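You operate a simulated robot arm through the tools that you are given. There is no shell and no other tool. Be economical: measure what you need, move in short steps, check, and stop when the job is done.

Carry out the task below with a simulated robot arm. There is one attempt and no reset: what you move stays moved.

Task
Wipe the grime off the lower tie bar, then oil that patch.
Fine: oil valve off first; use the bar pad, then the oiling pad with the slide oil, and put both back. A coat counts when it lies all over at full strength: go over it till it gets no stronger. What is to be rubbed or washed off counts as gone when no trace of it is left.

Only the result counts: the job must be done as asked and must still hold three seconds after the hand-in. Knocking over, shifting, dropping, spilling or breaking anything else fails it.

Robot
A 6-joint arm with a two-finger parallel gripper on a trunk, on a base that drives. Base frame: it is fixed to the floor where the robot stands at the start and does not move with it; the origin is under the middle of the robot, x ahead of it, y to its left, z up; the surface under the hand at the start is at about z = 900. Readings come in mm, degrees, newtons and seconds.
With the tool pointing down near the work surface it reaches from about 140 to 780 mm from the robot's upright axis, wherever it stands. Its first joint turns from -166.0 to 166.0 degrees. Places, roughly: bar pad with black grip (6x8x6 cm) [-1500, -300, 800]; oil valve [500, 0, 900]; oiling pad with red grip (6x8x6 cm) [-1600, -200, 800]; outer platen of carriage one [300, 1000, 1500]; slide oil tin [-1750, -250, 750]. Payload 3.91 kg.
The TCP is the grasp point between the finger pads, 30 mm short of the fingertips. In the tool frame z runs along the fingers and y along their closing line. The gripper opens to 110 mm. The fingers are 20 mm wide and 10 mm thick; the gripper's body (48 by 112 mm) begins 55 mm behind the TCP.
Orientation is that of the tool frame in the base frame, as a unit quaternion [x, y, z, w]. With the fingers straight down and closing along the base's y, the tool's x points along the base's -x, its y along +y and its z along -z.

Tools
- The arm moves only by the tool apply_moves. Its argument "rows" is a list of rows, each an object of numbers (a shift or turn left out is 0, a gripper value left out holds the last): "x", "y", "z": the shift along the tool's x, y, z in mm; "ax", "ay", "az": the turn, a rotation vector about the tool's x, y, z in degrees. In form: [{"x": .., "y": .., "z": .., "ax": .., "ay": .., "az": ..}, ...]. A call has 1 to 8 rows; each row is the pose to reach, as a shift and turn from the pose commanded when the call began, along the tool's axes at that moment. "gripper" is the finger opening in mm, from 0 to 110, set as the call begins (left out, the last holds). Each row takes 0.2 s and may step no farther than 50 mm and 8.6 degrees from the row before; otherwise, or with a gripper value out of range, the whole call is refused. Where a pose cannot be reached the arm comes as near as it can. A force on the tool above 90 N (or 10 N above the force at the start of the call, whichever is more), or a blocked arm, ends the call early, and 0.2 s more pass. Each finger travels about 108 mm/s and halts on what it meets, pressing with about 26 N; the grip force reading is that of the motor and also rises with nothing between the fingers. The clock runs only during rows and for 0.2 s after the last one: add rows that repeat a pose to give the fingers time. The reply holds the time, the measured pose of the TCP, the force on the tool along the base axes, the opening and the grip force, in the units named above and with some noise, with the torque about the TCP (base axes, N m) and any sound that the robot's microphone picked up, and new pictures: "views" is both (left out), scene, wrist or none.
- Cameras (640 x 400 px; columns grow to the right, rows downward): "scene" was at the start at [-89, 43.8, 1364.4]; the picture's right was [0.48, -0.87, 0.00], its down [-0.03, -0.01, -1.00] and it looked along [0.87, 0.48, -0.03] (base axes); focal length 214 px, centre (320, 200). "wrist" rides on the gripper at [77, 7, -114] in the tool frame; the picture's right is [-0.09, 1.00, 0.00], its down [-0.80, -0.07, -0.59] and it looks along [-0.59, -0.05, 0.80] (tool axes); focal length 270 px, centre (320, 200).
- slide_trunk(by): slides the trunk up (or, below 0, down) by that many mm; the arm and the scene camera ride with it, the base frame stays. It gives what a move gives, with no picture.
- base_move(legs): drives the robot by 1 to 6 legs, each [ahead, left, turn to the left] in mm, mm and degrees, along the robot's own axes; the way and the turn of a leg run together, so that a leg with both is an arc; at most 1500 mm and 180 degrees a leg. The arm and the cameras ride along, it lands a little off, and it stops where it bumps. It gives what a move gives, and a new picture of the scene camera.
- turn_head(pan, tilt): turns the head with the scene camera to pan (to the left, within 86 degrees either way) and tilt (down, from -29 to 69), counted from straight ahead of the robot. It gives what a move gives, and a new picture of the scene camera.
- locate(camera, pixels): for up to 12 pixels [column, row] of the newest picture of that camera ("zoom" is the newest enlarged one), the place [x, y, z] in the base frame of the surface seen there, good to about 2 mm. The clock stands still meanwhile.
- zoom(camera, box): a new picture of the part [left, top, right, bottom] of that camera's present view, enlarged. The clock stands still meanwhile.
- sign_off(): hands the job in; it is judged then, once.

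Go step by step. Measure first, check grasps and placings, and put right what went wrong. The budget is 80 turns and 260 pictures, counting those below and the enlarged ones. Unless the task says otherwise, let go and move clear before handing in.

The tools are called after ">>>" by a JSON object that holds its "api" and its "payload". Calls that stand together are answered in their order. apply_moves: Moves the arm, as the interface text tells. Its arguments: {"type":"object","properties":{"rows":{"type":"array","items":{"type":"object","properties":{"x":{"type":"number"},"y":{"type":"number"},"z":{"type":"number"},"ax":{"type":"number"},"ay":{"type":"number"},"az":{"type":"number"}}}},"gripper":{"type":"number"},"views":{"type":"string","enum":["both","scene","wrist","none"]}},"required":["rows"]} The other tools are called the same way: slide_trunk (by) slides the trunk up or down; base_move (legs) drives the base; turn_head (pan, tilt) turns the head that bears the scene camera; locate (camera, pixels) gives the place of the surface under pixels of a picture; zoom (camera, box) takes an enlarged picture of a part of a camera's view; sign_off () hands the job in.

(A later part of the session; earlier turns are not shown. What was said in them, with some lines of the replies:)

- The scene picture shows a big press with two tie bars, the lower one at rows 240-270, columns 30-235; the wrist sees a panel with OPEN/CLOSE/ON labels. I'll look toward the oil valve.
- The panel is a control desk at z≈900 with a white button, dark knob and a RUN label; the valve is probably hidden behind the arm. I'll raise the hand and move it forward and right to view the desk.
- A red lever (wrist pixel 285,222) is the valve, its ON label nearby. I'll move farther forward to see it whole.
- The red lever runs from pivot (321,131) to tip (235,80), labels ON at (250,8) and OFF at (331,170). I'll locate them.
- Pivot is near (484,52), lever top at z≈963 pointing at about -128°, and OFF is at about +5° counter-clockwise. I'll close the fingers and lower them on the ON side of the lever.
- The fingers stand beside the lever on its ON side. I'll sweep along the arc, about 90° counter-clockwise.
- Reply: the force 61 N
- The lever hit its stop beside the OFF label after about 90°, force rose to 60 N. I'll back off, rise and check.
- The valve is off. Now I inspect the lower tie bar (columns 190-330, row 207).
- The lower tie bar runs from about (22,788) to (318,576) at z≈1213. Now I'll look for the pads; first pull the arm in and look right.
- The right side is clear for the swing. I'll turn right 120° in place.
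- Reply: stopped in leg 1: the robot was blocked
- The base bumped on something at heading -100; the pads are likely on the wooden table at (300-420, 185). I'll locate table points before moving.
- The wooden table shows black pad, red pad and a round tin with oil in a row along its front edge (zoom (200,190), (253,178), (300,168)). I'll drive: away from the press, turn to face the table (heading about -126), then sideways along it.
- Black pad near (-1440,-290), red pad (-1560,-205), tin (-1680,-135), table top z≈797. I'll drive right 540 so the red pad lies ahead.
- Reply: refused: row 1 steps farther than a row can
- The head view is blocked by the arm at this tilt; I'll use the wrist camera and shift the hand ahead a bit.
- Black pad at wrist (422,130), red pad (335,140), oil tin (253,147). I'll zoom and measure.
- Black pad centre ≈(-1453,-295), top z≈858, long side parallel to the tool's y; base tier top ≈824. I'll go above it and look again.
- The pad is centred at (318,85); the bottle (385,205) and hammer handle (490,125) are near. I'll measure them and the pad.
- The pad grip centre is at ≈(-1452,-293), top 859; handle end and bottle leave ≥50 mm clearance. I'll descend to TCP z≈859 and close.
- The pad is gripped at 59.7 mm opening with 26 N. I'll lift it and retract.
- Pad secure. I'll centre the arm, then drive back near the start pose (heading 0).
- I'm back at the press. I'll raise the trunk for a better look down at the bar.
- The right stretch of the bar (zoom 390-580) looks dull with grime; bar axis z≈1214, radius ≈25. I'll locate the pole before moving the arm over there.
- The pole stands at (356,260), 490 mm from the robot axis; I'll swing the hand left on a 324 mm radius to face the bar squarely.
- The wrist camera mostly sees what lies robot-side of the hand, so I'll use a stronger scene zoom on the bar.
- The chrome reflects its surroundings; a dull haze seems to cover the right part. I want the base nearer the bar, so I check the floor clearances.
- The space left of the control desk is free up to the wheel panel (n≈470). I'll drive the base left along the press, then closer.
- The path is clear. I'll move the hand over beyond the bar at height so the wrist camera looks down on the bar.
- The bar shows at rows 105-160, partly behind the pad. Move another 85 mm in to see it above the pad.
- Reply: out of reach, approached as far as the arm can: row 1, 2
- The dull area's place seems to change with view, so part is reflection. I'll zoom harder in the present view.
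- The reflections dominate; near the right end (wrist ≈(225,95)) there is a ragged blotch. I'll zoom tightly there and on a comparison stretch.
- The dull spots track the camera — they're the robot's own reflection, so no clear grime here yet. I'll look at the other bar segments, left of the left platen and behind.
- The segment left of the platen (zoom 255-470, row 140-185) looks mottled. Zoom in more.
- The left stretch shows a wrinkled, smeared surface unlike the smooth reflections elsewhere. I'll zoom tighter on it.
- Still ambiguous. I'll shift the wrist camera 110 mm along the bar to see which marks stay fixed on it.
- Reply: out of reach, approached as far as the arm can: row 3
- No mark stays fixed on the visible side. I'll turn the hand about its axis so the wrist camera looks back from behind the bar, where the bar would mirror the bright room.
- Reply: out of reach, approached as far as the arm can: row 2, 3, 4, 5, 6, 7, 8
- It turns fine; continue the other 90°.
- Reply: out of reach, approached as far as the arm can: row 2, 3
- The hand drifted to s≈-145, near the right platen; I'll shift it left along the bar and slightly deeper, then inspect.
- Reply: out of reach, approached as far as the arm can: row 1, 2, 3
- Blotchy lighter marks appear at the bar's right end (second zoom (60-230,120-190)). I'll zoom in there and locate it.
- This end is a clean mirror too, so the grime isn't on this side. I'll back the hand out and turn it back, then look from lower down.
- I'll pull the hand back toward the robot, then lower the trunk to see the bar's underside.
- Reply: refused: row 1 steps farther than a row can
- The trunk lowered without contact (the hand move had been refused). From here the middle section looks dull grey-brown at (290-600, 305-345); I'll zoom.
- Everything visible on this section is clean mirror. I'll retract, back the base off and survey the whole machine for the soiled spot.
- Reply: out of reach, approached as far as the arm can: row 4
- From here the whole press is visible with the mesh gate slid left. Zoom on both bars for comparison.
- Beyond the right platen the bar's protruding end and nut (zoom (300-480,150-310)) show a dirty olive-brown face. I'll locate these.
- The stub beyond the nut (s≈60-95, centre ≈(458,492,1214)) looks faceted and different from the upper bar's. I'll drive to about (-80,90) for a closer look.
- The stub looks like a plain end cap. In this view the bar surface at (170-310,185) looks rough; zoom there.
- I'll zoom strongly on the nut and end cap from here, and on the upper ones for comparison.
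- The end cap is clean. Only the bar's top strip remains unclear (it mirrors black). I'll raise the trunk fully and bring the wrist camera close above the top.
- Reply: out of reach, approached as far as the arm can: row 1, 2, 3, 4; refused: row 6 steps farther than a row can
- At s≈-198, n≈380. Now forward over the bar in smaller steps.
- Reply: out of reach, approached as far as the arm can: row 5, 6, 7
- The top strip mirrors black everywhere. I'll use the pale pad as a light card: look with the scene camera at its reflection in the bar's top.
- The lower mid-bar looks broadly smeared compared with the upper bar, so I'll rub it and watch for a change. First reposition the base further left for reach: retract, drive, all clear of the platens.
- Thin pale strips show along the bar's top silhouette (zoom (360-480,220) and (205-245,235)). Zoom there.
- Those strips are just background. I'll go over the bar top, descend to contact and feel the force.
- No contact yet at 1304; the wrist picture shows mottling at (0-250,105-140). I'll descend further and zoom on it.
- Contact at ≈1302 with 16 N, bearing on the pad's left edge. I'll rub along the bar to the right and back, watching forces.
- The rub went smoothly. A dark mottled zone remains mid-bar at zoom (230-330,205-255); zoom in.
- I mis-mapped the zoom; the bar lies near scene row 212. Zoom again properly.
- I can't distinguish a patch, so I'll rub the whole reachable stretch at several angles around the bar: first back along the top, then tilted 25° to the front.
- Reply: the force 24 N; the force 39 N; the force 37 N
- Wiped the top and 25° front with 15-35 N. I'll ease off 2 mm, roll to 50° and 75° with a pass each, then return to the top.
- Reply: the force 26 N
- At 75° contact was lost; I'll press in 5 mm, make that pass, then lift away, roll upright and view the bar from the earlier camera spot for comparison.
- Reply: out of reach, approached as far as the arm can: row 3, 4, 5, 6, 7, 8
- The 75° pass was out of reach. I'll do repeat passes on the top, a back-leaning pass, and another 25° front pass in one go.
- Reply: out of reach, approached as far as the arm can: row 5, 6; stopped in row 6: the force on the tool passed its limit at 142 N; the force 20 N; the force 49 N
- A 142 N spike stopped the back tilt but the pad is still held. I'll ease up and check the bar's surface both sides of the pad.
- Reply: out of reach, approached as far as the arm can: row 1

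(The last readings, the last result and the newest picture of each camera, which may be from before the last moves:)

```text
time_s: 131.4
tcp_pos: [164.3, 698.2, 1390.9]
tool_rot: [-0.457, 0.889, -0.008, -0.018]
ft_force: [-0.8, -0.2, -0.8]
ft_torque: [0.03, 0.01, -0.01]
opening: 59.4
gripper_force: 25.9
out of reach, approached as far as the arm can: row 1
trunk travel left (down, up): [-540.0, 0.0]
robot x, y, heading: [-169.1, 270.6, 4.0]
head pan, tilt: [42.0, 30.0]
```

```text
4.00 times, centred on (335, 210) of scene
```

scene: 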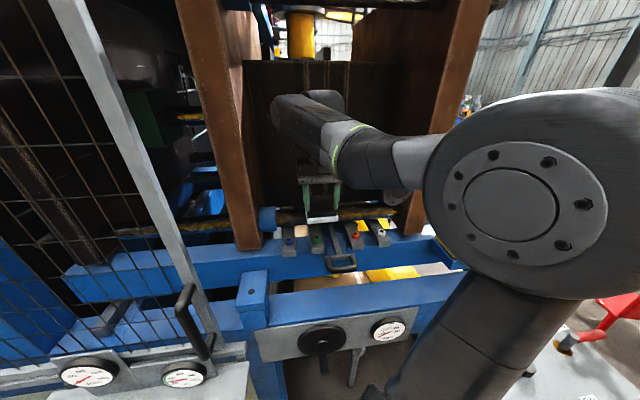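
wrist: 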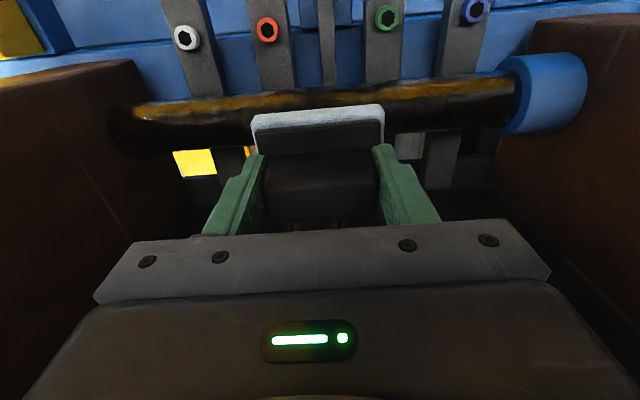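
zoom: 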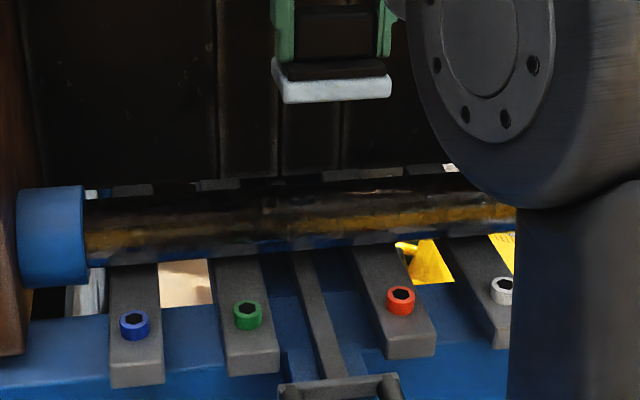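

I can't see a definite remaining mark. I'll make a final set of repeated firm passes (top twice, front 25° twice), then lift off and retract.

>>> {"api": "apply_moves", "payload": {"rows": [{"y": 45}, {"y": 90}, {"y": 98, "x": -16.5, "ay": -2.3, "z": 40}, {"y": 98, "x": -16.5, "ay": -2.3, "z": 80}, {"y": 98, "x": -16.5, "ay": -2.3, "z": 88}, {"y": 98, "x": -16.5, "ay": -2.3, "z": 92.5}], "views": "none"}}

>>> {"api": "apply_moves", "payload": {"rows": [{"y": -48}, {"y": -96}, {"y": -144}, {"y": -192}, {"y": -240}, {"y": -246}, {"y": -200}, {"y": -152}], "views": "none"}}

>>> {"api": "apply_moves", "payload": {"rows": [{"y": 48}, {"y": 96}, {"y": 144}, {"y": 150, "x": 12.4, "z": 0.5, "ay": -8.3}, {"y": 150, "x": 24.7, "z": 2.6, "ay": -16.7}, {"y": 150, "x": 36.3, "z": 6.5, "ay": -25}], "views": "none"}}

>>> {"api": "apply_moves", "payload": {"rows": [{"y": -48}, {"y": -96}, {"y": -144}, {"y": -192}, {"y": -240}, {"y": -192}, {"y": -144}, {"y": -96}], "views": "none"}}

>>> {"api": "apply_moves", "payload": {"rows": [{"z": -40}, {"z": -80}, {"z": -100}, {"z": -100, "ay": 8.3}, {"z": -100, "ay": 16.7}, {"z": -100, "ay": 25}], "views": "none"}}

>>> {"api": "apply_moves", "payload": {"rows": [{"x": 40}, {"x": 80}, {"x": 120}, {"x": 150}], "views": "scene"}}

>>> {"api": "zoom", "payload": {"camera": "scene", "box": [255, 180, 415, 240]}}

```text
time_s: 132.8
tcp_pos: [92.2, 767.5, 1301.5]
tool_rot: [-0.457, 0.889, 0.0, 0.001]
ft_force: [-0.5, -0.4, -1.0]
ft_torque: [0.02, 0.01, -0.01]
opening: 59.6
gripper_force: 25.9
trunk travel left (down, up): [-540.0, 0.0]
robot x, y, heading: [-170.9, 265.6, 3.9]
head pan, tilt: [42.0, 30.0]
```

```text
time_s: 134.6
tcp_pos: [213.0, 679.1, 1300.3]
tool_rot: [-0.457, 0.889, 0.001, -0.002]
ft_force: [-0.1, 0.5, -0.5]
ft_torque: [-0.07, -0.04, -0.02]
opening: 59.4
gripper_force: 26.5
trunk travel left (down, up): [-540.0, 0.0]
robot x, y, heading: [-168.9, 264.5, 3.7]
head pan, tilt: [42.0, 30.0]
```

```text
time_s: 136.0
tcp_pos: [71.6, 734.2, 1294.4]
tool_rot: [-0.446, 0.868, 0.099, 0.192]
ft_force: [-3.7, -6.9, 6.3]
ft_torque: [-0.5, -0.12, -0.38]
opening: 59.5
gripper_force: 26.3
trunk travel left (down, up): [-540.0, 0.0]
robot x, y, heading: [-167.3, 266.9, 3.8]
head pan, tilt: [42.0, 30.0]
```

```text
time_s: 137.8
tcp_pos: [149.4, 680.4, 1295.6]
tool_rot: [-0.446, 0.868, 0.1, 0.193]
ft_force: [-3.2, -7.0, 17.6]
ft_torque: [-0.46, -0.47, -0.23]
opening: 59.5
gripper_force: 25.9
trunk travel left (down, up): [-540.0, 0.0]
robot x, y, heading: [-169.4, 264.6, 4.0]
head pan, tilt: [42.0, 30.0]
```

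```text
time_s: 139.2
tcp_pos: [127.0, 646.7, 1384.7]
tool_rot: [-0.458, 0.889, -0.001, -0.003]
ft_force: [0.1, 0.2, -0.8]
ft_torque: [-0.04, -0.01, 0.01]
opening: 59.7
gripper_force: 26.0
trunk travel left (down, up): [-540.0, 0.0]
robot x, y, heading: [-169.5, 266.2, 4.2]
head pan, tilt: [42.0, 30.0]
```

```text
time_s: 140.2
tcp_pos: [39.0, 525.5, 1383.7]
tool_rot: [-0.457, 0.889, 0.001, 0.0]
ft_force: [0.0, 0.1, -1.2]
ft_torque: [0.01, -0.02, 0.0]
opening: 59.5
gripper_force: 25.5
trunk travel left (down, up): [-540.0, 0.0]
robot x, y, heading: [-168.4, 265.2, 3.7]
head pan, tilt: [42.0, 30.0]
```

scene: 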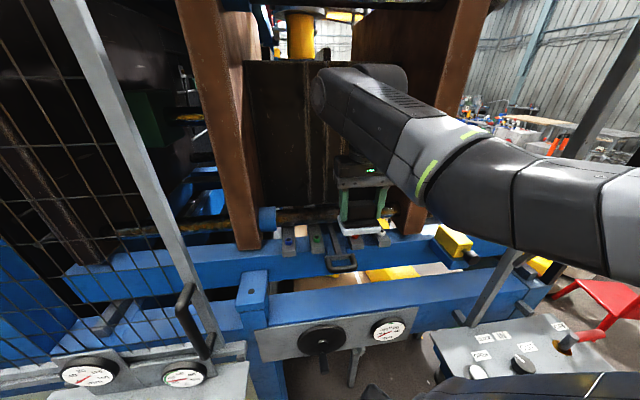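

```text
4.00 times, centred on (335, 210) of scene
```

zoom: 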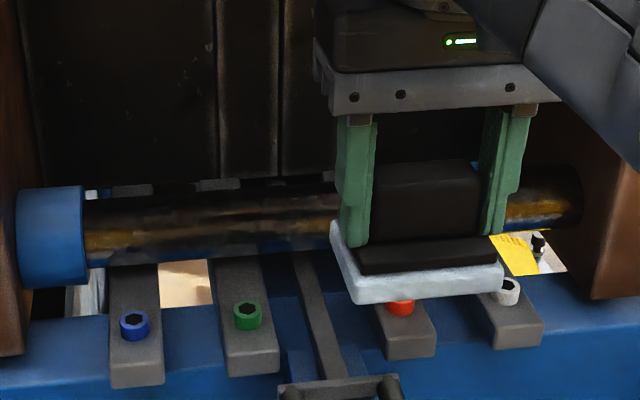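

Wiping is done as far as I can judge. Now I return the bar pad: drive to the table with the trunk lowered.

>>> {"api": "base_move", "payload": {"legs": [[-127, -771, 0], [0, 0, -130], [0, -1250, 0]]}}

>>> {"api": "slide_trunk", "payload": {"by": -290}}

```text
time_s: 155.6
tcp_pos: [-1181.3, -109.8, 1384.0]
tool_rot: [0.605, 0.796, 0.001, 0.0]
ft_force: [-0.1, 0.9, -1.0]
ft_torque: [-0.01, 0.03, -0.01]
opening: 59.7
gripper_force: 26.0
trunk travel left (down, up): [-540.0, 0.0]
robot x, y, heading: [-1251.0, 216.5, -124.9]
head pan, tilt: [42.0, 30.0]
```

scene: 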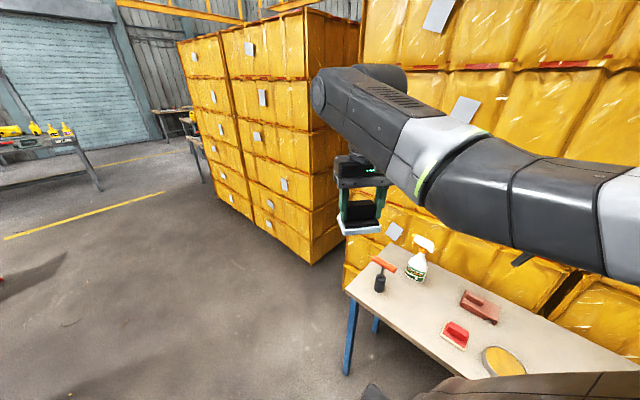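

```text
time_s: 158.5
tcp_pos: [-1180.7, -109.9, 1093.9]
tool_rot: [0.605, 0.796, 0.001, 0.0]
ft_force: [-0.1, 1.0, -0.7]
ft_torque: [-0.02, -0.03, -0.01]
opening: 59.4
gripper_force: 25.9
trunk travel left (down, up): [-250.0, 290.0]
robot x, y, heading: [-1253.9, 214.1, -125.0]
head pan, tilt: [42.0, 30.0]
```

I'm back at the table (robot (-1254,214), heading -125). I'll move the hand above the pad's original spot.

>>> {"api": "apply_moves", "payload": {"rows": [{"x": -15, "y": -44.3, "az": 7.33}, {"x": -30, "y": -88.7, "az": 14.66}, {"x": -45, "y": -133, "az": 22}, {"x": -60, "y": -177.4, "az": 29.3}, {"x": -75, "y": -221.7, "az": 36.6}, {"x": -90, "y": -266, "az": 44}, {"x": -105, "y": -310.4, "az": 51.3}, {"x": -105, "y": -310.4, "az": 51.3}], "views": "wrist"}}

```text
time_s: 160.3
tcp_pos: [-1454.7, -293.6, 1093.7]
tool_rot: [0.891, 0.454, 0.002, 0.0]
ft_force: [0.2, -0.6, -0.9]
ft_torque: [0.05, -0.01, 0.02]
opening: 59.7
gripper_force: 26.5
trunk travel left (down, up): [-250.0, 290.0]
robot x, y, heading: [-1254.2, 218.7, -124.9]
head pan, tilt: [42.0, 30.0]
```

wrist: 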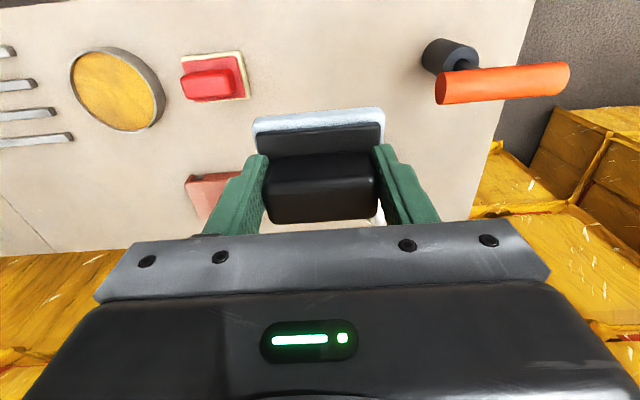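

The pad sits about 20 px lower in the image than before, so it has shifted in the grip. I'll locate its rim to know its new depth.

>>> {"api": "locate", "payload": {"camera": "wrist", "pixels": [[258, 124], [380, 114], [320, 120], [320, 140], [320, 165], [320, 210], [275, 160], [370, 155]]}}

>>> {"api": "zoom", "payload": {"camera": "wrist", "box": [220, 90, 420, 240]}}

```text
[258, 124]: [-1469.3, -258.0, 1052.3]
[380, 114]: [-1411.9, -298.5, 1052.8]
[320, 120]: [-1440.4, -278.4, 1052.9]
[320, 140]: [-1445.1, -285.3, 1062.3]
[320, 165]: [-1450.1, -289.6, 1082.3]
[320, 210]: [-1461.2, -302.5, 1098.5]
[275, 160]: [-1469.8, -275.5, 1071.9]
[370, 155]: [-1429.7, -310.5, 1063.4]
```

```text
2.67 times, centred on (320, 165) of wrist
```

zoom: 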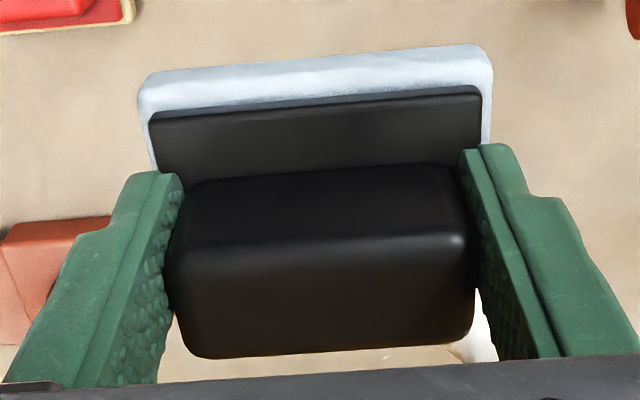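

The pad slid about 7 mm up and 10 mm forward in the fingers; I'll compensate (target TCP ≈(-1445,-287)) and lower gently to contact.

>>> {"api": "apply_moves", "payload": {"rows": [{"x": 11, "y": 4}, {"x": 11, "y": 4, "z": 48}, {"x": 11, "y": 4, "z": 96}, {"x": 11, "y": 4, "z": 144}, {"x": 11, "y": 4, "z": 192}, {"x": 11, "y": 4, "z": 228}], "views": "none"}}

>>> {"api": "apply_moves", "payload": {"rows": [{"z": 3}, {"z": 6}, {"z": 8}, {"z": 10}, {"z": 11}], "views": "wrist"}}

```text
time_s: 161.7
tcp_pos: [-1445.8, -289.3, 863.3]
tool_rot: [0.89, 0.455, 0.002, 0.0]
ft_force: [0.2, 0.6, -1.1]
ft_torque: [0.0, 0.04, 0.01]
opening: 59.5
gripper_force: 26.1
trunk travel left (down, up): [-250.0, 290.0]
robot x, y, heading: [-1250.0, 215.6, -124.8]
head pan, tilt: [42.0, 30.0]
```

```text
time_s: 162.9
tcp_pos: [-1442.2, -287.3, 854.6]
tool_rot: [0.89, 0.456, 0.0, 0.001]
ft_force: [-0.6, -2.7, 5.5]
ft_torque: [0.06, 0.1, 0.04]
opening: 59.7
gripper_force: 26.2
trunk travel left (down, up): [-250.0, 290.0]
robot x, y, heading: [-1252.4, 213.6, -124.8]
head pan, tilt: [42.0, 30.0]
```

wrist: 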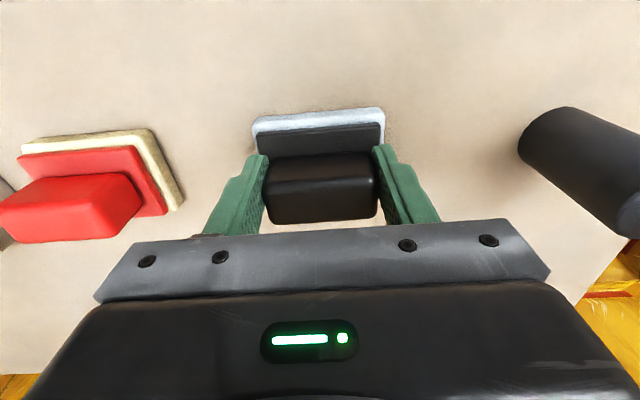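

Contact at 5.5 N. I'll release, rise and move over the red pad.

>>> {"api": "apply_moves", "payload": {"rows": [{}, {}, {}, {}], "gripper": 110, "views": "none"}}

>>> {"api": "apply_moves", "payload": {"rows": [{"z": -45}, {"z": -90}, {"z": -140}, {"z": -140, "y": -47, "x": -3}, {"z": -140, "y": -94, "x": -6}, {"z": -140, "y": -141, "x": -8.4}], "views": "wrist"}}

>>> {"api": "locate", "payload": {"camera": "wrist", "pixels": [[279, 57], [352, 50], [318, 100], [289, 105], [60, 90], [120, 110], [20, 60], [318, 80]]}}

```text
time_s: 163.9
tcp_pos: [-1442.2, -287.1, 853.5]
tool_rot: [0.89, 0.456, 0.001, 0.0]
ft_force: [-0.4, 0.2, -0.5]
ft_torque: [0.0, 0.0, 0.01]
opening: 109.9
gripper_force: 0.0
trunk travel left (down, up): [-250.0, 290.0]
robot x, y, heading: [-1253.5, 212.5, -124.9]
head pan, tilt: [42.0, 30.0]
```

```text
time_s: 165.3
tcp_pos: [-1562.6, -209.1, 995.9]
tool_rot: [0.89, 0.455, 0.001, -0.001]
ft_force: [-0.5, 0.1, 0.6]
ft_torque: [-0.01, 0.01, 0.01]
opening: 110.0
gripper_force: 0.1
trunk travel left (down, up): [-250.0, 290.0]
robot x, y, heading: [-1256.0, 216.0, -124.9]
head pan, tilt: [42.0, 30.0]
```

wrist: 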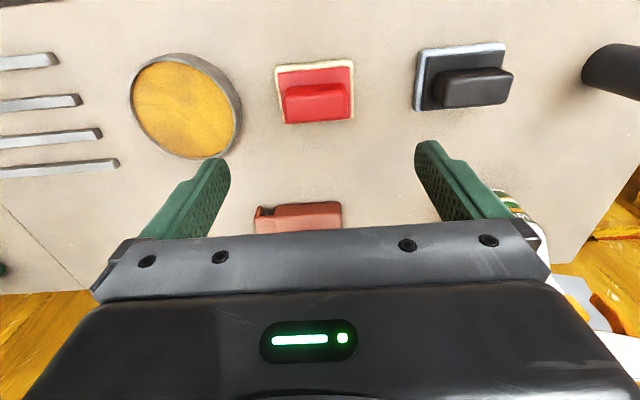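

```text
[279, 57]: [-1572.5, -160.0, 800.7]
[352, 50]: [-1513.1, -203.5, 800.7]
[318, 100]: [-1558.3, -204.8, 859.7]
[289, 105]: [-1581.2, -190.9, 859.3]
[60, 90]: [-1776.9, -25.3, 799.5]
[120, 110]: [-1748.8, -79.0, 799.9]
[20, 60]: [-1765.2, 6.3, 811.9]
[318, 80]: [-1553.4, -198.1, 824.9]
```

Red pad is ≈6 mm farther ahead than the hand. I'll descend, grip, lift, dip it in the oil tin (centre ≈(-1679,-129), surface 822), and lift.

>>> {"api": "apply_moves", "payload": {"rows": [{"x": -6, "z": 45}, {"x": -6, "z": 90}, {"x": -6, "z": 125}, {"x": -6, "z": 135}], "views": "none"}}

>>> {"api": "apply_moves", "payload": {"rows": [{}, {}, {}, {}], "gripper": 30, "views": "wrist"}}

>>> {"api": "apply_moves", "payload": {"rows": [{"z": -30}, {"z": -65}, {"z": -100}, {"z": -100, "y": -47, "x": 1}, {"z": -100, "y": -94, "x": 2}, {"z": -100, "y": -141.4, "x": 3}, {"z": -60, "y": -141.4, "x": 3}, {"z": -30, "y": -141.4, "x": 3}], "views": "wrist"}}

>>> {"api": "apply_moves", "payload": {"rows": [{"z": 3}, {"z": 6}, {"z": 8}, {"z": 9}, {"z": 9}], "views": "wrist"}}

```text
time_s: 166.3
tcp_pos: [-1564.5, -216.2, 857.5]
tool_rot: [0.89, 0.456, 0.001, -0.001]
ft_force: [-0.1, 0.4, 0.1]
ft_torque: [0.01, 0.02, -0.03]
opening: 110.1
gripper_force: 0.0
trunk travel left (down, up): [-250.0, 290.0]
robot x, y, heading: [-1255.6, 214.7, -125.0]
head pan, tilt: [42.0, 30.0]
```

```text
time_s: 167.3
tcp_pos: [-1566.3, -215.6, 857.9]
tool_rot: [0.891, 0.455, 0.001, 0.0]
ft_force: [0.0, -0.4, -0.6]
ft_torque: [0.03, -0.03, -0.01]
opening: 59.6
gripper_force: 25.6
trunk travel left (down, up): [-250.0, 290.0]
robot x, y, heading: [-1254.4, 216.2, -124.8]
head pan, tilt: [42.0, 30.0]
```

wrist: 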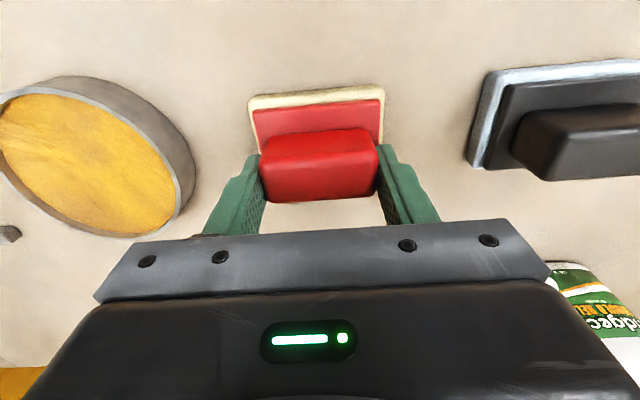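

```text
time_s: 169.1
tcp_pos: [-1677.5, -132.1, 887.5]
tool_rot: [0.891, 0.455, 0.001, 0.001]
ft_force: [-0.5, -1.1, -1.0]
ft_torque: [-0.01, 0.04, 0.02]
opening: 59.7
gripper_force: 26.0
trunk travel left (down, up): [-250.0, 290.0]
robot x, y, heading: [-1253.2, 213.1, -124.8]
head pan, tilt: [42.0, 30.0]
```

wrist: 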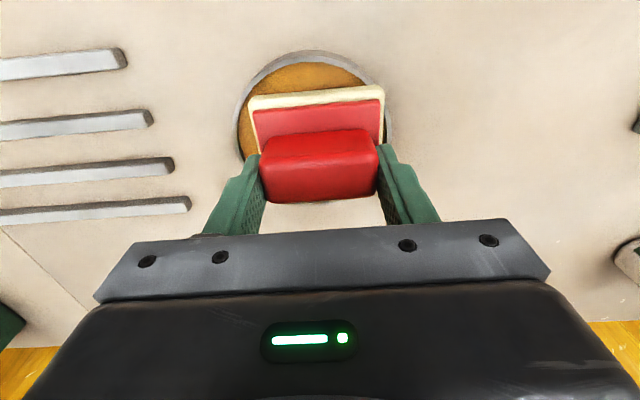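

```text
time_s: 170.3
tcp_pos: [-1677.5, -131.2, 880.3]
tool_rot: [0.891, 0.455, 0.0, 0.0]
ft_force: [-0.8, -0.4, 8.8]
ft_torque: [0.25, -0.24, 0.01]
opening: 59.6
gripper_force: 25.8
trunk travel left (down, up): [-250.0, 290.0]
robot x, y, heading: [-1251.6, 215.8, -125.1]
head pan, tilt: [42.0, 30.0]
```

wrist: 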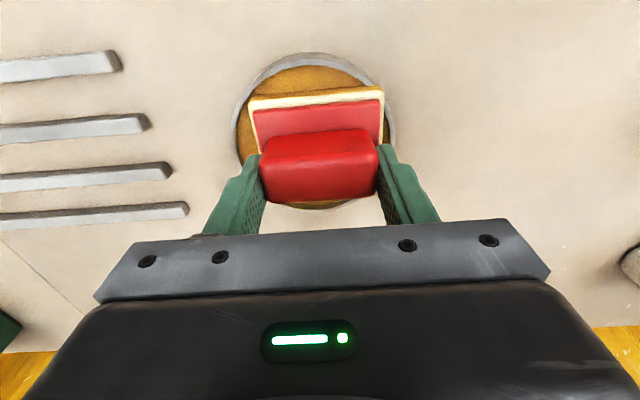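

Pad wetted (amber shows at its rim, 9 N contact). I'll lift, swing the hand, raise the trunk and drive back to the press in one go.

>>> {"api": "apply_moves", "payload": {"rows": [{"z": -20}, {"z": -60}, {"z": -105}, {"z": -150}, {"z": -190}, {"z": -215}], "views": "none"}}

>>> {"api": "apply_moves", "payload": {"rows": [{"x": 27.9, "y": 35.5, "az": -4.66}, {"x": 55.8, "y": 71, "az": -9.3}, {"x": 83.7, "y": 106.6, "az": -14}, {"x": 111.6, "y": 142, "az": -18.6}, {"x": 139.5, "y": 177.7, "az": -23.3}, {"x": 167.4, "y": 213.2, "az": -28}, {"x": 195.3, "y": 248.8, "az": -32.6}, {"x": 223.2, "y": 284.3, "az": -37.3}], "views": "none"}}

>>> {"api": "apply_moves", "payload": {"rows": [{"x": 0.6, "y": 45.2, "az": -4.7}, {"x": 1.3, "y": 90.5, "az": -9.3}, {"x": 1.9, "y": 135.7, "az": -14}], "views": "none"}}

>>> {"api": "slide_trunk", "payload": {"by": 290}}

>>> {"api": "base_move", "payload": {"legs": [[0, 1250, 0], [0, 0, 129.5], [127, 771, 0]]}}

```text
time_s: 171.7
tcp_pos: [-1677.2, -131.9, 1093.7]
tool_rot: [0.89, 0.456, 0.001, 0.0]
ft_force: [0.4, -0.1, -0.8]
ft_torque: [0.0, -0.02, -0.01]
opening: 59.4
gripper_force: 26.2
trunk travel left (down, up): [-250.0, 290.0]
robot x, y, heading: [-1253.5, 219.0, -125.0]
head pan, tilt: [42.0, 30.0]
```

```text
time_s: 173.5
tcp_pos: [-1314.6, -113.7, 1098.6]
tool_rot: [0.697, 0.717, 0.001, 0.0]
ft_force: [0.0, -0.2, -0.6]
ft_torque: [0.02, 0.0, -0.02]
opening: 59.4
gripper_force: 26.6
trunk travel left (down, up): [-250.0, 290.0]
robot x, y, heading: [-1251.0, 215.1, -125.0]
head pan, tilt: [42.0, 30.0]
```

```text
time_s: 174.3
tcp_pos: [-1181.4, -112.4, 1096.2]
tool_rot: [0.604, 0.797, 0.001, 0.001]
ft_force: [-0.2, 0.2, -0.5]
ft_torque: [-0.04, 0.0, -0.04]
opening: 59.4
gripper_force: 26.2
trunk travel left (down, up): [-250.0, 290.0]
robot x, y, heading: [-1254.1, 215.1, -124.8]
head pan, tilt: [42.0, 30.0]
```

```text
time_s: 177.3
tcp_pos: [-1181.7, -112.9, 1384.9]
tool_rot: [0.605, 0.796, 0.002, 0.001]
ft_force: [-0.8, 0.3, -0.8]
ft_torque: [0.04, -0.01, 0.0]
opening: 59.5
gripper_force: 26.2
trunk travel left (down, up): [-540.0, 0.0]
robot x, y, heading: [-1256.3, 214.0, -124.9]
head pan, tilt: [42.0, 30.0]
```

```text
time_s: 192.8
tcp_pos: [24.2, 551.9, 1386.0]
tool_rot: [-0.475, 0.88, 0.001, -0.001]
ft_force: [-0.3, -0.3, -1.2]
ft_torque: [0.0, 0.02, 0.04]
opening: 59.6
gripper_force: 26.2
trunk travel left (down, up): [-540.0, 0.0]
robot x, y, heading: [-176.6, 284.9, 6.1]
head pan, tilt: [42.0, 30.0]
```

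scene: 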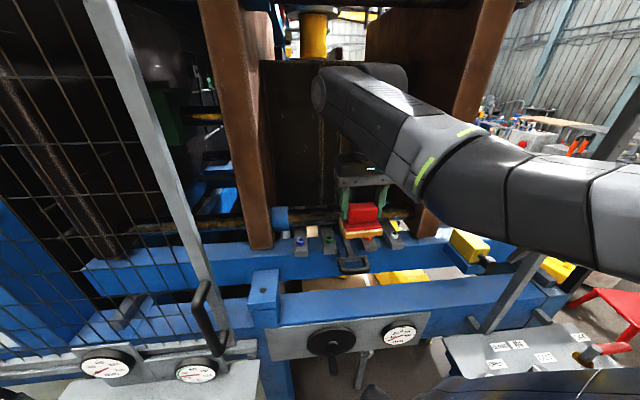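

Back at the press with the oiled pad. I'll go over the bar and make oiling passes on the top.

>>> {"api": "apply_moves", "payload": {"rows": [{"x": -44, "y": 12, "az": 2.7}, {"x": -88, "y": 24, "az": 2.7}, {"x": -132, "y": 36, "az": 2.7}, {"x": -176, "y": 48, "az": 2.7}, {"x": -219, "y": 60, "az": 2.7}, {"x": -219, "y": 60, "z": 45, "az": 2.7}, {"x": -219, "y": 60, "z": 80, "az": 2.7}, {"x": -219, "y": 60, "z": 86, "az": 2.7}], "views": "none"}}

>>> {"api": "apply_moves", "payload": {"rows": [{"z": 2}, {"z": 4}, {"z": 4, "y": -48}, {"z": 4, "y": -96}, {"z": 4, "y": -144}, {"z": 4, "y": -192}, {"z": 4, "y": -240}], "views": "wrist"}}

>>> {"api": "zoom", "payload": {"camera": "wrist", "box": [370, 40, 640, 170]}}

```text
time_s: 194.6
tcp_pos: [92.8, 767.6, 1301.8]
tool_rot: [-0.453, 0.891, 0.001, 0.002]
ft_force: [-0.3, 1.9, 14.0]
ft_torque: [-0.33, -0.18, 0.03]
opening: 59.7
gripper_force: 26.1
trunk travel left (down, up): [-540.0, 0.0]
robot x, y, heading: [-176.3, 284.5, 6.5]
head pan, tilt: [42.0, 30.0]
```

```text
time_s: 196.2
tcp_pos: [285.7, 622.7, 1296.1]
tool_rot: [-0.454, 0.891, 0.0, 0.002]
ft_force: [-4.5, 5.2, 38.5]
ft_torque: [0.67, 0.63, 0.11]
opening: 59.5
gripper_force: 26.2
trunk travel left (down, up): [-540.0, 0.0]
robot x, y, heading: [-178.3, 287.1, 6.6]
head pan, tilt: [42.0, 30.0]
```

wrist: 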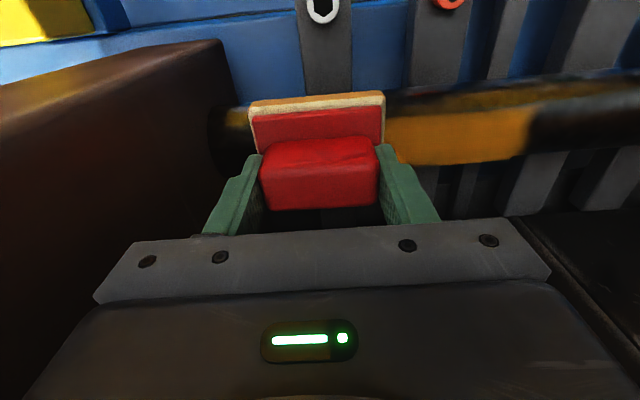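

```text
2.37 times, centred on (505, 105) of wrist
5 turns are left
```

zoom: 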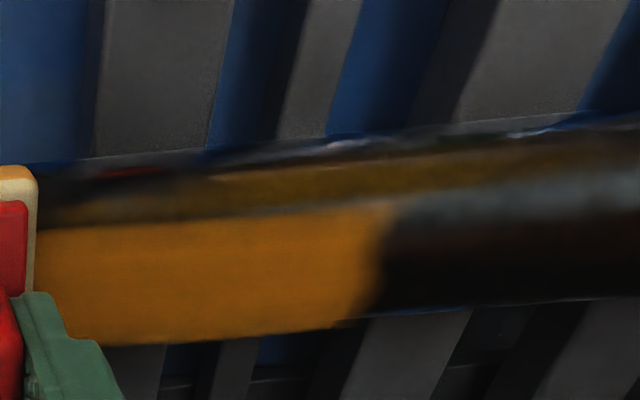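

Excellent: an amber coat now shows on the bar's top and rear from beside the pad to wrist (530,120) with a sharp end, so that is the patch. I'll do repeated strokes on the top, leaning back and leaning front, then lift and look.

>>> {"api": "apply_moves", "payload": {"rows": [{"y": 45}, {"y": 90}, {"y": 135}, {"y": 175}, {"y": 130}, {"y": 85}, {"y": 40}, {"y": -4}], "views": "none"}}

>>> {"api": "apply_moves", "payload": {"rows": [{"x": -9, "z": -1, "ay": 6}, {"x": -17.9, "z": 0, "ay": 12}, {"x": -17.9, "z": 0, "ay": 12, "y": 45}, {"x": -17.9, "z": 0, "ay": 12, "y": 90}, {"x": -17.9, "z": 0, "ay": 12, "y": 135}, {"x": -17.9, "z": 0, "ay": 12, "y": 175}, {"x": -17.9, "z": 0, "ay": 12, "y": 130}, {"x": -17.9, "z": 0, "ay": 12, "y": 85}], "views": "none"}}

>>> {"api": "apply_moves", "payload": {"rows": [{"y": -45}, {"y": -85}, {"y": -45}, {"y": 0}, {"y": 45}, {"y": 90}], "views": "none"}}

>>> {"api": "apply_moves", "payload": {"rows": [{"x": 12, "z": 0.8, "ay": -8}, {"x": 23.7, "z": 3.3, "ay": -16}, {"x": 35, "z": 7.4, "ay": -24}, {"x": 35, "z": 7.4, "ay": -24, "y": -45}, {"x": 35, "z": 7.4, "ay": -24, "y": -90}, {"x": 35, "z": 7.4, "ay": -24, "y": -135}, {"x": 35, "z": 7.4, "ay": -24, "y": -172}], "views": "none"}}

>>> {"api": "apply_moves", "payload": {"rows": [{"y": 45}, {"y": 90}, {"y": 135}, {"y": 172}, {"y": 172, "z": -40}, {"y": 172, "z": -80, "ay": 6}, {"y": 172, "z": -80, "ay": 12}, {"y": 172, "z": -80, "ay": 12, "x": -40}], "views": "wrist"}}

>>> {"api": "zoom", "payload": {"camera": "wrist", "box": [20, 40, 340, 200]}}

>>> {"api": "zoom", "payload": {"camera": "scene", "box": [270, 180, 430, 240]}}

```text
time_s: 198.0
tcp_pos: [288.7, 625.0, 1297.5]
tool_rot: [-0.453, 0.891, 0.001, 0.004]
ft_force: [-10.1, 7.6, 47.6]
ft_torque: [0.82, 1.4, 0.09]
opening: 59.6
gripper_force: 25.7
trunk travel left (down, up): [-540.0, 0.0]
robot x, y, heading: [-179.5, 280.8, 6.2]
head pan, tilt: [42.0, 30.0]
```

```text
time_s: 199.8
tcp_pos: [228.6, 692.3, 1298.1]
tool_rot: [-0.454, 0.885, -0.046, -0.091]
ft_force: [-8.9, 19.6, 54.9]
ft_torque: [1.55, 0.52, 0.34]
opening: 59.5
gripper_force: 25.8
trunk travel left (down, up): [-540.0, 0.0]
robot x, y, heading: [-177.5, 285.4, 6.1]
head pan, tilt: [42.0, 30.0]
```

```text
time_s: 201.2
tcp_pos: [160.5, 738.6, 1298.6]
tool_rot: [-0.452, 0.886, -0.045, -0.091]
ft_force: [15.8, 0.7, 48.8]
ft_torque: [-0.03, -1.58, -0.33]
opening: 59.7
gripper_force: 25.9
trunk travel left (down, up): [-540.0, 0.0]
robot x, y, heading: [-178.4, 284.0, 6.1]
head pan, tilt: [42.0, 30.0]
```

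```text
time_s: 202.8
tcp_pos: [273.2, 612.1, 1298.0]
tool_rot: [-0.45, 0.886, 0.049, 0.096]
ft_force: [-16.0, 0.2, 41.4]
ft_torque: [0.44, 1.31, 0.1]
opening: 59.3
gripper_force: 26.0
trunk travel left (down, up): [-540.0, 0.0]
robot x, y, heading: [-182.0, 283.8, 6.3]
head pan, tilt: [42.0, 30.0]
```

```text
time_s: 204.6
tcp_pos: [152.2, 734.7, 1379.9]
tool_rot: [-0.453, 0.891, 0.0, -0.003]
ft_force: [0.1, 1.6, -1.4]
ft_torque: [-0.01, 0.04, -0.03]
opening: 59.5
gripper_force: 26.0
trunk travel left (down, up): [-540.0, 0.0]
robot x, y, heading: [-173.6, 285.6, 6.1]
head pan, tilt: [42.0, 30.0]
```

wrist: 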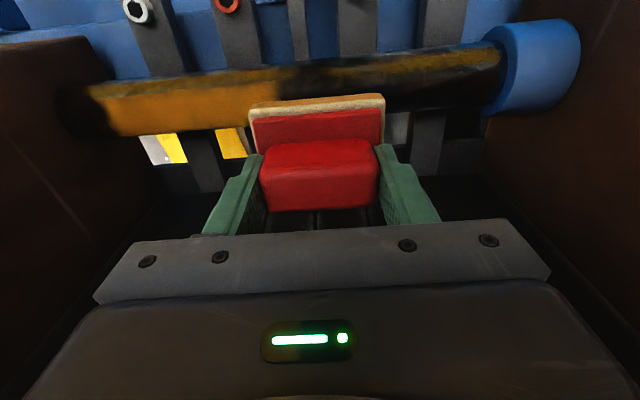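

```text
2.00 times, centred on (180, 120) of wrist
```

zoom: 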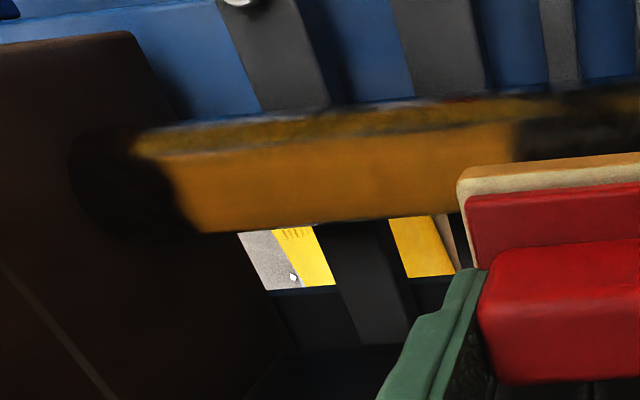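

```text
4.00 times, centred on (350, 210) of scene
4 turns are left
```

zoom: 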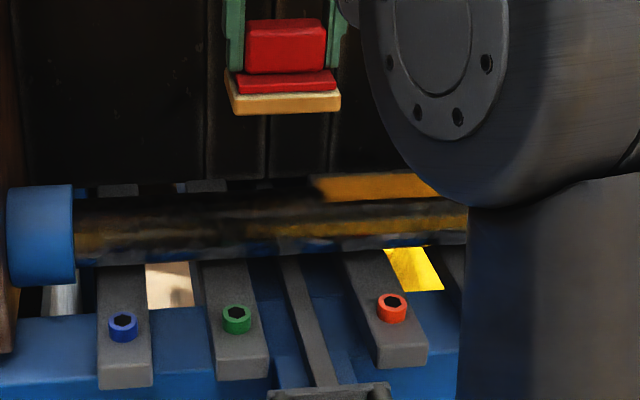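

The patch shows as one even amber band on the bar's top from (100,110) to (255,95). Now return the oiling pad: retract, drive to the table, lower the trunk.

>>> {"api": "apply_moves", "payload": {"rows": [{"x": 40}, {"x": 80}, {"x": 120}, {"x": 160}], "views": "none"}}

>>> {"api": "base_move", "payload": {"legs": [[-154, -785, 0], [0, 0, -131], [0, -1248, 0]]}}

>>> {"api": "slide_trunk", "payload": {"by": -290}}

```text
time_s: 205.6
tcp_pos: [57.6, 602.0, 1379.5]
tool_rot: [-0.452, 0.892, 0.001, -0.001]
ft_force: [0.1, 0.0, -1.6]
ft_torque: [0.01, -0.03, 0.03]
opening: 59.7
gripper_force: 26.0
trunk travel left (down, up): [-540.0, 0.0]
robot x, y, heading: [-176.1, 286.9, 6.2]
head pan, tilt: [42.0, 30.0]
```

```text
time_s: 221.1
tcp_pos: [-1178.7, -209.4, 1378.2]
tool_rot: [0.613, 0.79, 0.0, 0.001]
ft_force: [-0.1, 0.4, -1.1]
ft_torque: [0.01, 0.0, -0.02]
opening: 59.8
gripper_force: 25.9
trunk travel left (down, up): [-540.0, 0.0]
robot x, y, heading: [-1274.3, 176.2, -123.3]
head pan, tilt: [42.0, 30.0]
```

scene: 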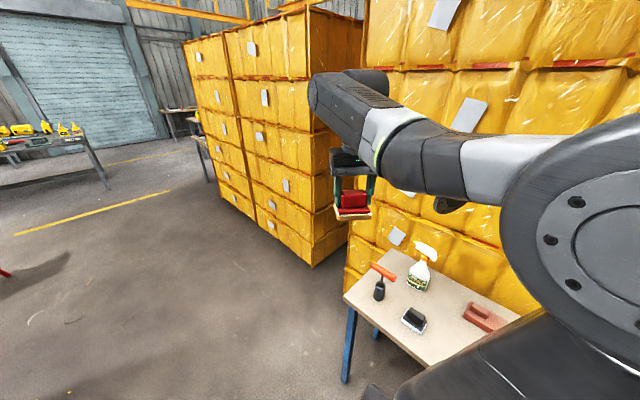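

```text
time_s: 224.0
tcp_pos: [-1178.6, -209.4, 1087.9]
tool_rot: [0.612, 0.791, 0.001, 0.0]
ft_force: [-0.7, -0.3, -0.3]
ft_torque: [-0.01, -0.01, 0.01]
opening: 59.8
gripper_force: 25.7
trunk travel left (down, up): [-250.0, 290.0]
robot x, y, heading: [-1275.9, 170.1, -123.4]
head pan, tilt: [42.0, 30.0]
3 turns are left
```

Black pad rests fine on the table. I'll swing the hand above the red pad's spot and measure the pad in the grip.

>>> {"api": "apply_moves", "payload": {"rows": [{"x": 11.4, "y": -47.1, "az": 6.3}, {"x": 22.8, "y": -94.1, "az": 12.6}, {"x": 34.2, "y": -141.2, "az": 18.8}, {"x": 45.7, "y": -188.2, "az": 25.1}, {"x": 57, "y": -235.3, "az": 31.4}, {"x": 68.5, "y": -282.4, "az": 37.7}, {"x": 79.9, "y": -329.4, "az": 43.9}, {"x": 91.3, "y": -376.5, "az": 50.2}], "views": "none"}}

>>> {"api": "apply_moves", "payload": {"rows": [{"z": 0}, {"z": 0}], "views": "wrist"}}

>>> {"api": "locate", "payload": {"camera": "wrist", "pixels": [[320, 98], [320, 102], [320, 106], [320, 112], [320, 118], [320, 128], [320, 150], [320, 205], [262, 110], [376, 100]]}}

```text
time_s: 225.8
tcp_pos: [-1564.4, -213.8, 1089.2]
tool_rot: [0.89, 0.455, 0.001, -0.001]
ft_force: [0.6, 0.3, -0.7]
ft_torque: [0.01, -0.04, -0.03]
opening: 59.5
gripper_force: 25.8
trunk travel left (down, up): [-250.0, 290.0]
robot x, y, heading: [-1274.2, 174.8, -123.1]
head pan, tilt: [42.0, 30.0]
```

```text
time_s: 226.4
tcp_pos: [-1563.6, -213.9, 1089.8]
tool_rot: [0.89, 0.457, 0.001, -0.001]
ft_force: [0.8, -0.2, -1.0]
ft_torque: [0.0, 0.02, -0.03]
opening: 59.1
gripper_force: 26.2
trunk travel left (down, up): [-250.0, 290.0]
robot x, y, heading: [-1275.3, 176.8, -123.2]
head pan, tilt: [42.0, 30.0]
```

wrist: 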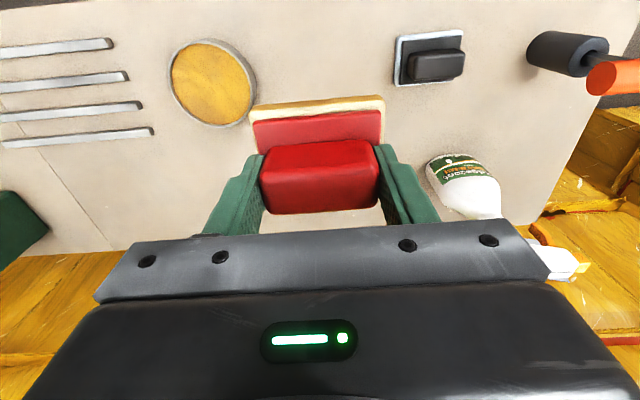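

```text
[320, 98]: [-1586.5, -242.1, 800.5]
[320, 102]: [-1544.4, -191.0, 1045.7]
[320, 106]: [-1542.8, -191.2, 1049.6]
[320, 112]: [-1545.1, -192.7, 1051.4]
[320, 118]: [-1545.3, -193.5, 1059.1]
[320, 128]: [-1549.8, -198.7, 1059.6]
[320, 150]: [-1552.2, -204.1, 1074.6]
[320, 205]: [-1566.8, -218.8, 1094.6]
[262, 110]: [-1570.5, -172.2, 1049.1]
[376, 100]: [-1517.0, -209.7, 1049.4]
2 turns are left
```

The pad is ~3 mm higher in the grip, horizontally already right. I'll lower to contact, release, rise clear and check.

>>> {"api": "apply_moves", "payload": {"rows": [{"z": 46}, {"z": 92}, {"z": 138}, {"z": 184}, {"z": 220}], "views": "none"}}

>>> {"api": "apply_moves", "payload": {"rows": [{"z": 5}, {"z": 9}, {"z": 12}, {"z": 14}, {"z": 15.5}], "views": "none"}}

>>> {"api": "apply_moves", "payload": {"rows": [{}, {}, {}, {}], "gripper": 110, "views": "none"}}

>>> {"api": "apply_moves", "payload": {"rows": [{"z": -40}, {"z": -85}, {"z": -130}, {"z": -175}, {"z": -220}], "views": "wrist"}}

```text
time_s: 227.6
tcp_pos: [-1565.5, -213.7, 869.5]
tool_rot: [0.89, 0.457, 0.001, 0.001]
ft_force: [-0.4, -0.1, -2.2]
ft_torque: [0.01, 0.01, -0.04]
opening: 59.5
gripper_force: 25.6
trunk travel left (down, up): [-250.0, 290.0]
robot x, y, heading: [-1276.8, 173.2, -123.4]
head pan, tilt: [42.0, 30.0]
```

```text
time_s: 228.8
tcp_pos: [-1564.4, -213.6, 852.3]
tool_rot: [0.89, 0.457, 0.0, 0.0]
ft_force: [1.0, -2.6, 16.3]
ft_torque: [0.33, -0.27, -0.08]
opening: 59.5
gripper_force: 25.7
trunk travel left (down, up): [-250.0, 290.0]
robot x, y, heading: [-1279.3, 176.7, -123.3]
head pan, tilt: [42.0, 30.0]
```

```text
time_s: 229.8
tcp_pos: [-1564.6, -213.0, 852.6]
tool_rot: [0.89, 0.456, 0.001, -0.001]
ft_force: [-0.4, -0.5, 0.7]
ft_torque: [0.0, 0.0, 0.0]
opening: 110.1
gripper_force: 0.1
trunk travel left (down, up): [-250.0, 290.0]
robot x, y, heading: [-1279.0, 175.2, -123.3]
head pan, tilt: [42.0, 30.0]
```

```text
time_s: 231.0
tcp_pos: [-1565.8, -215.6, 1073.3]
tool_rot: [0.889, 0.457, 0.001, 0.0]
ft_force: [-0.3, 0.4, 0.2]
ft_torque: [0.01, 0.0, 0.01]
opening: 110.0
gripper_force: 0.1
trunk travel left (down, up): [-250.0, 290.0]
robot x, y, heading: [-1280.2, 172.6, -123.3]
head pan, tilt: [42.0, 30.0]
1 turns are left
```

wrist: 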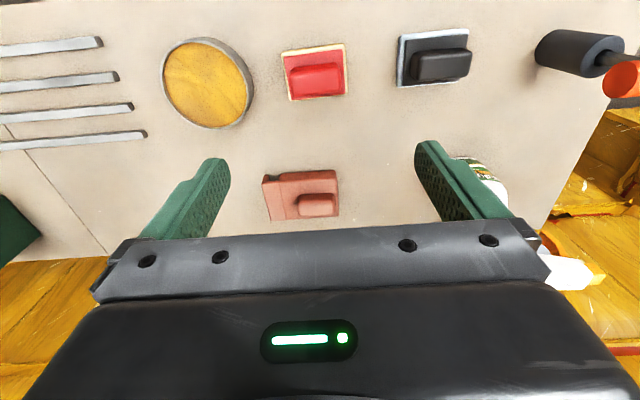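

Both pads stand upright back in their places (red at (315,72), black at (433,58)) and the hand is clear, so I'm handing in. The valve is off, the bar was rubbed and the patch shows an even oil coat, but I never saw the grime itself, so I can't confirm that every trace of it is gone.

>>> {"api": "sign_off", "payload": {}}

```text
The job is handed in.
```

I handed the job in, but I can't confirm the grime is fully gone. I never saw it against the dark reflections on the bar.

- **Oil valve:** turned off first; the lever went to its stop beside OFF.
- **Wiping:** I rubbed the top and upper front of the lower tie bar with the bar pad. The first two top passes pressed properly; later repeat passes along the top read almost no force.
- **Oiling:** the oiling pad left one even amber band along the top of the bar. I took that band to be the patch and went over it several times.
- **Pads:** both are back in their places on the table. Each had slipped a few millimetres in the grip, so I corrected for that when setting it down.
- **Hard contact:** one wiping stroke spiked to 142 N before the arm stopped. The pad stayed held and I saw no damage.
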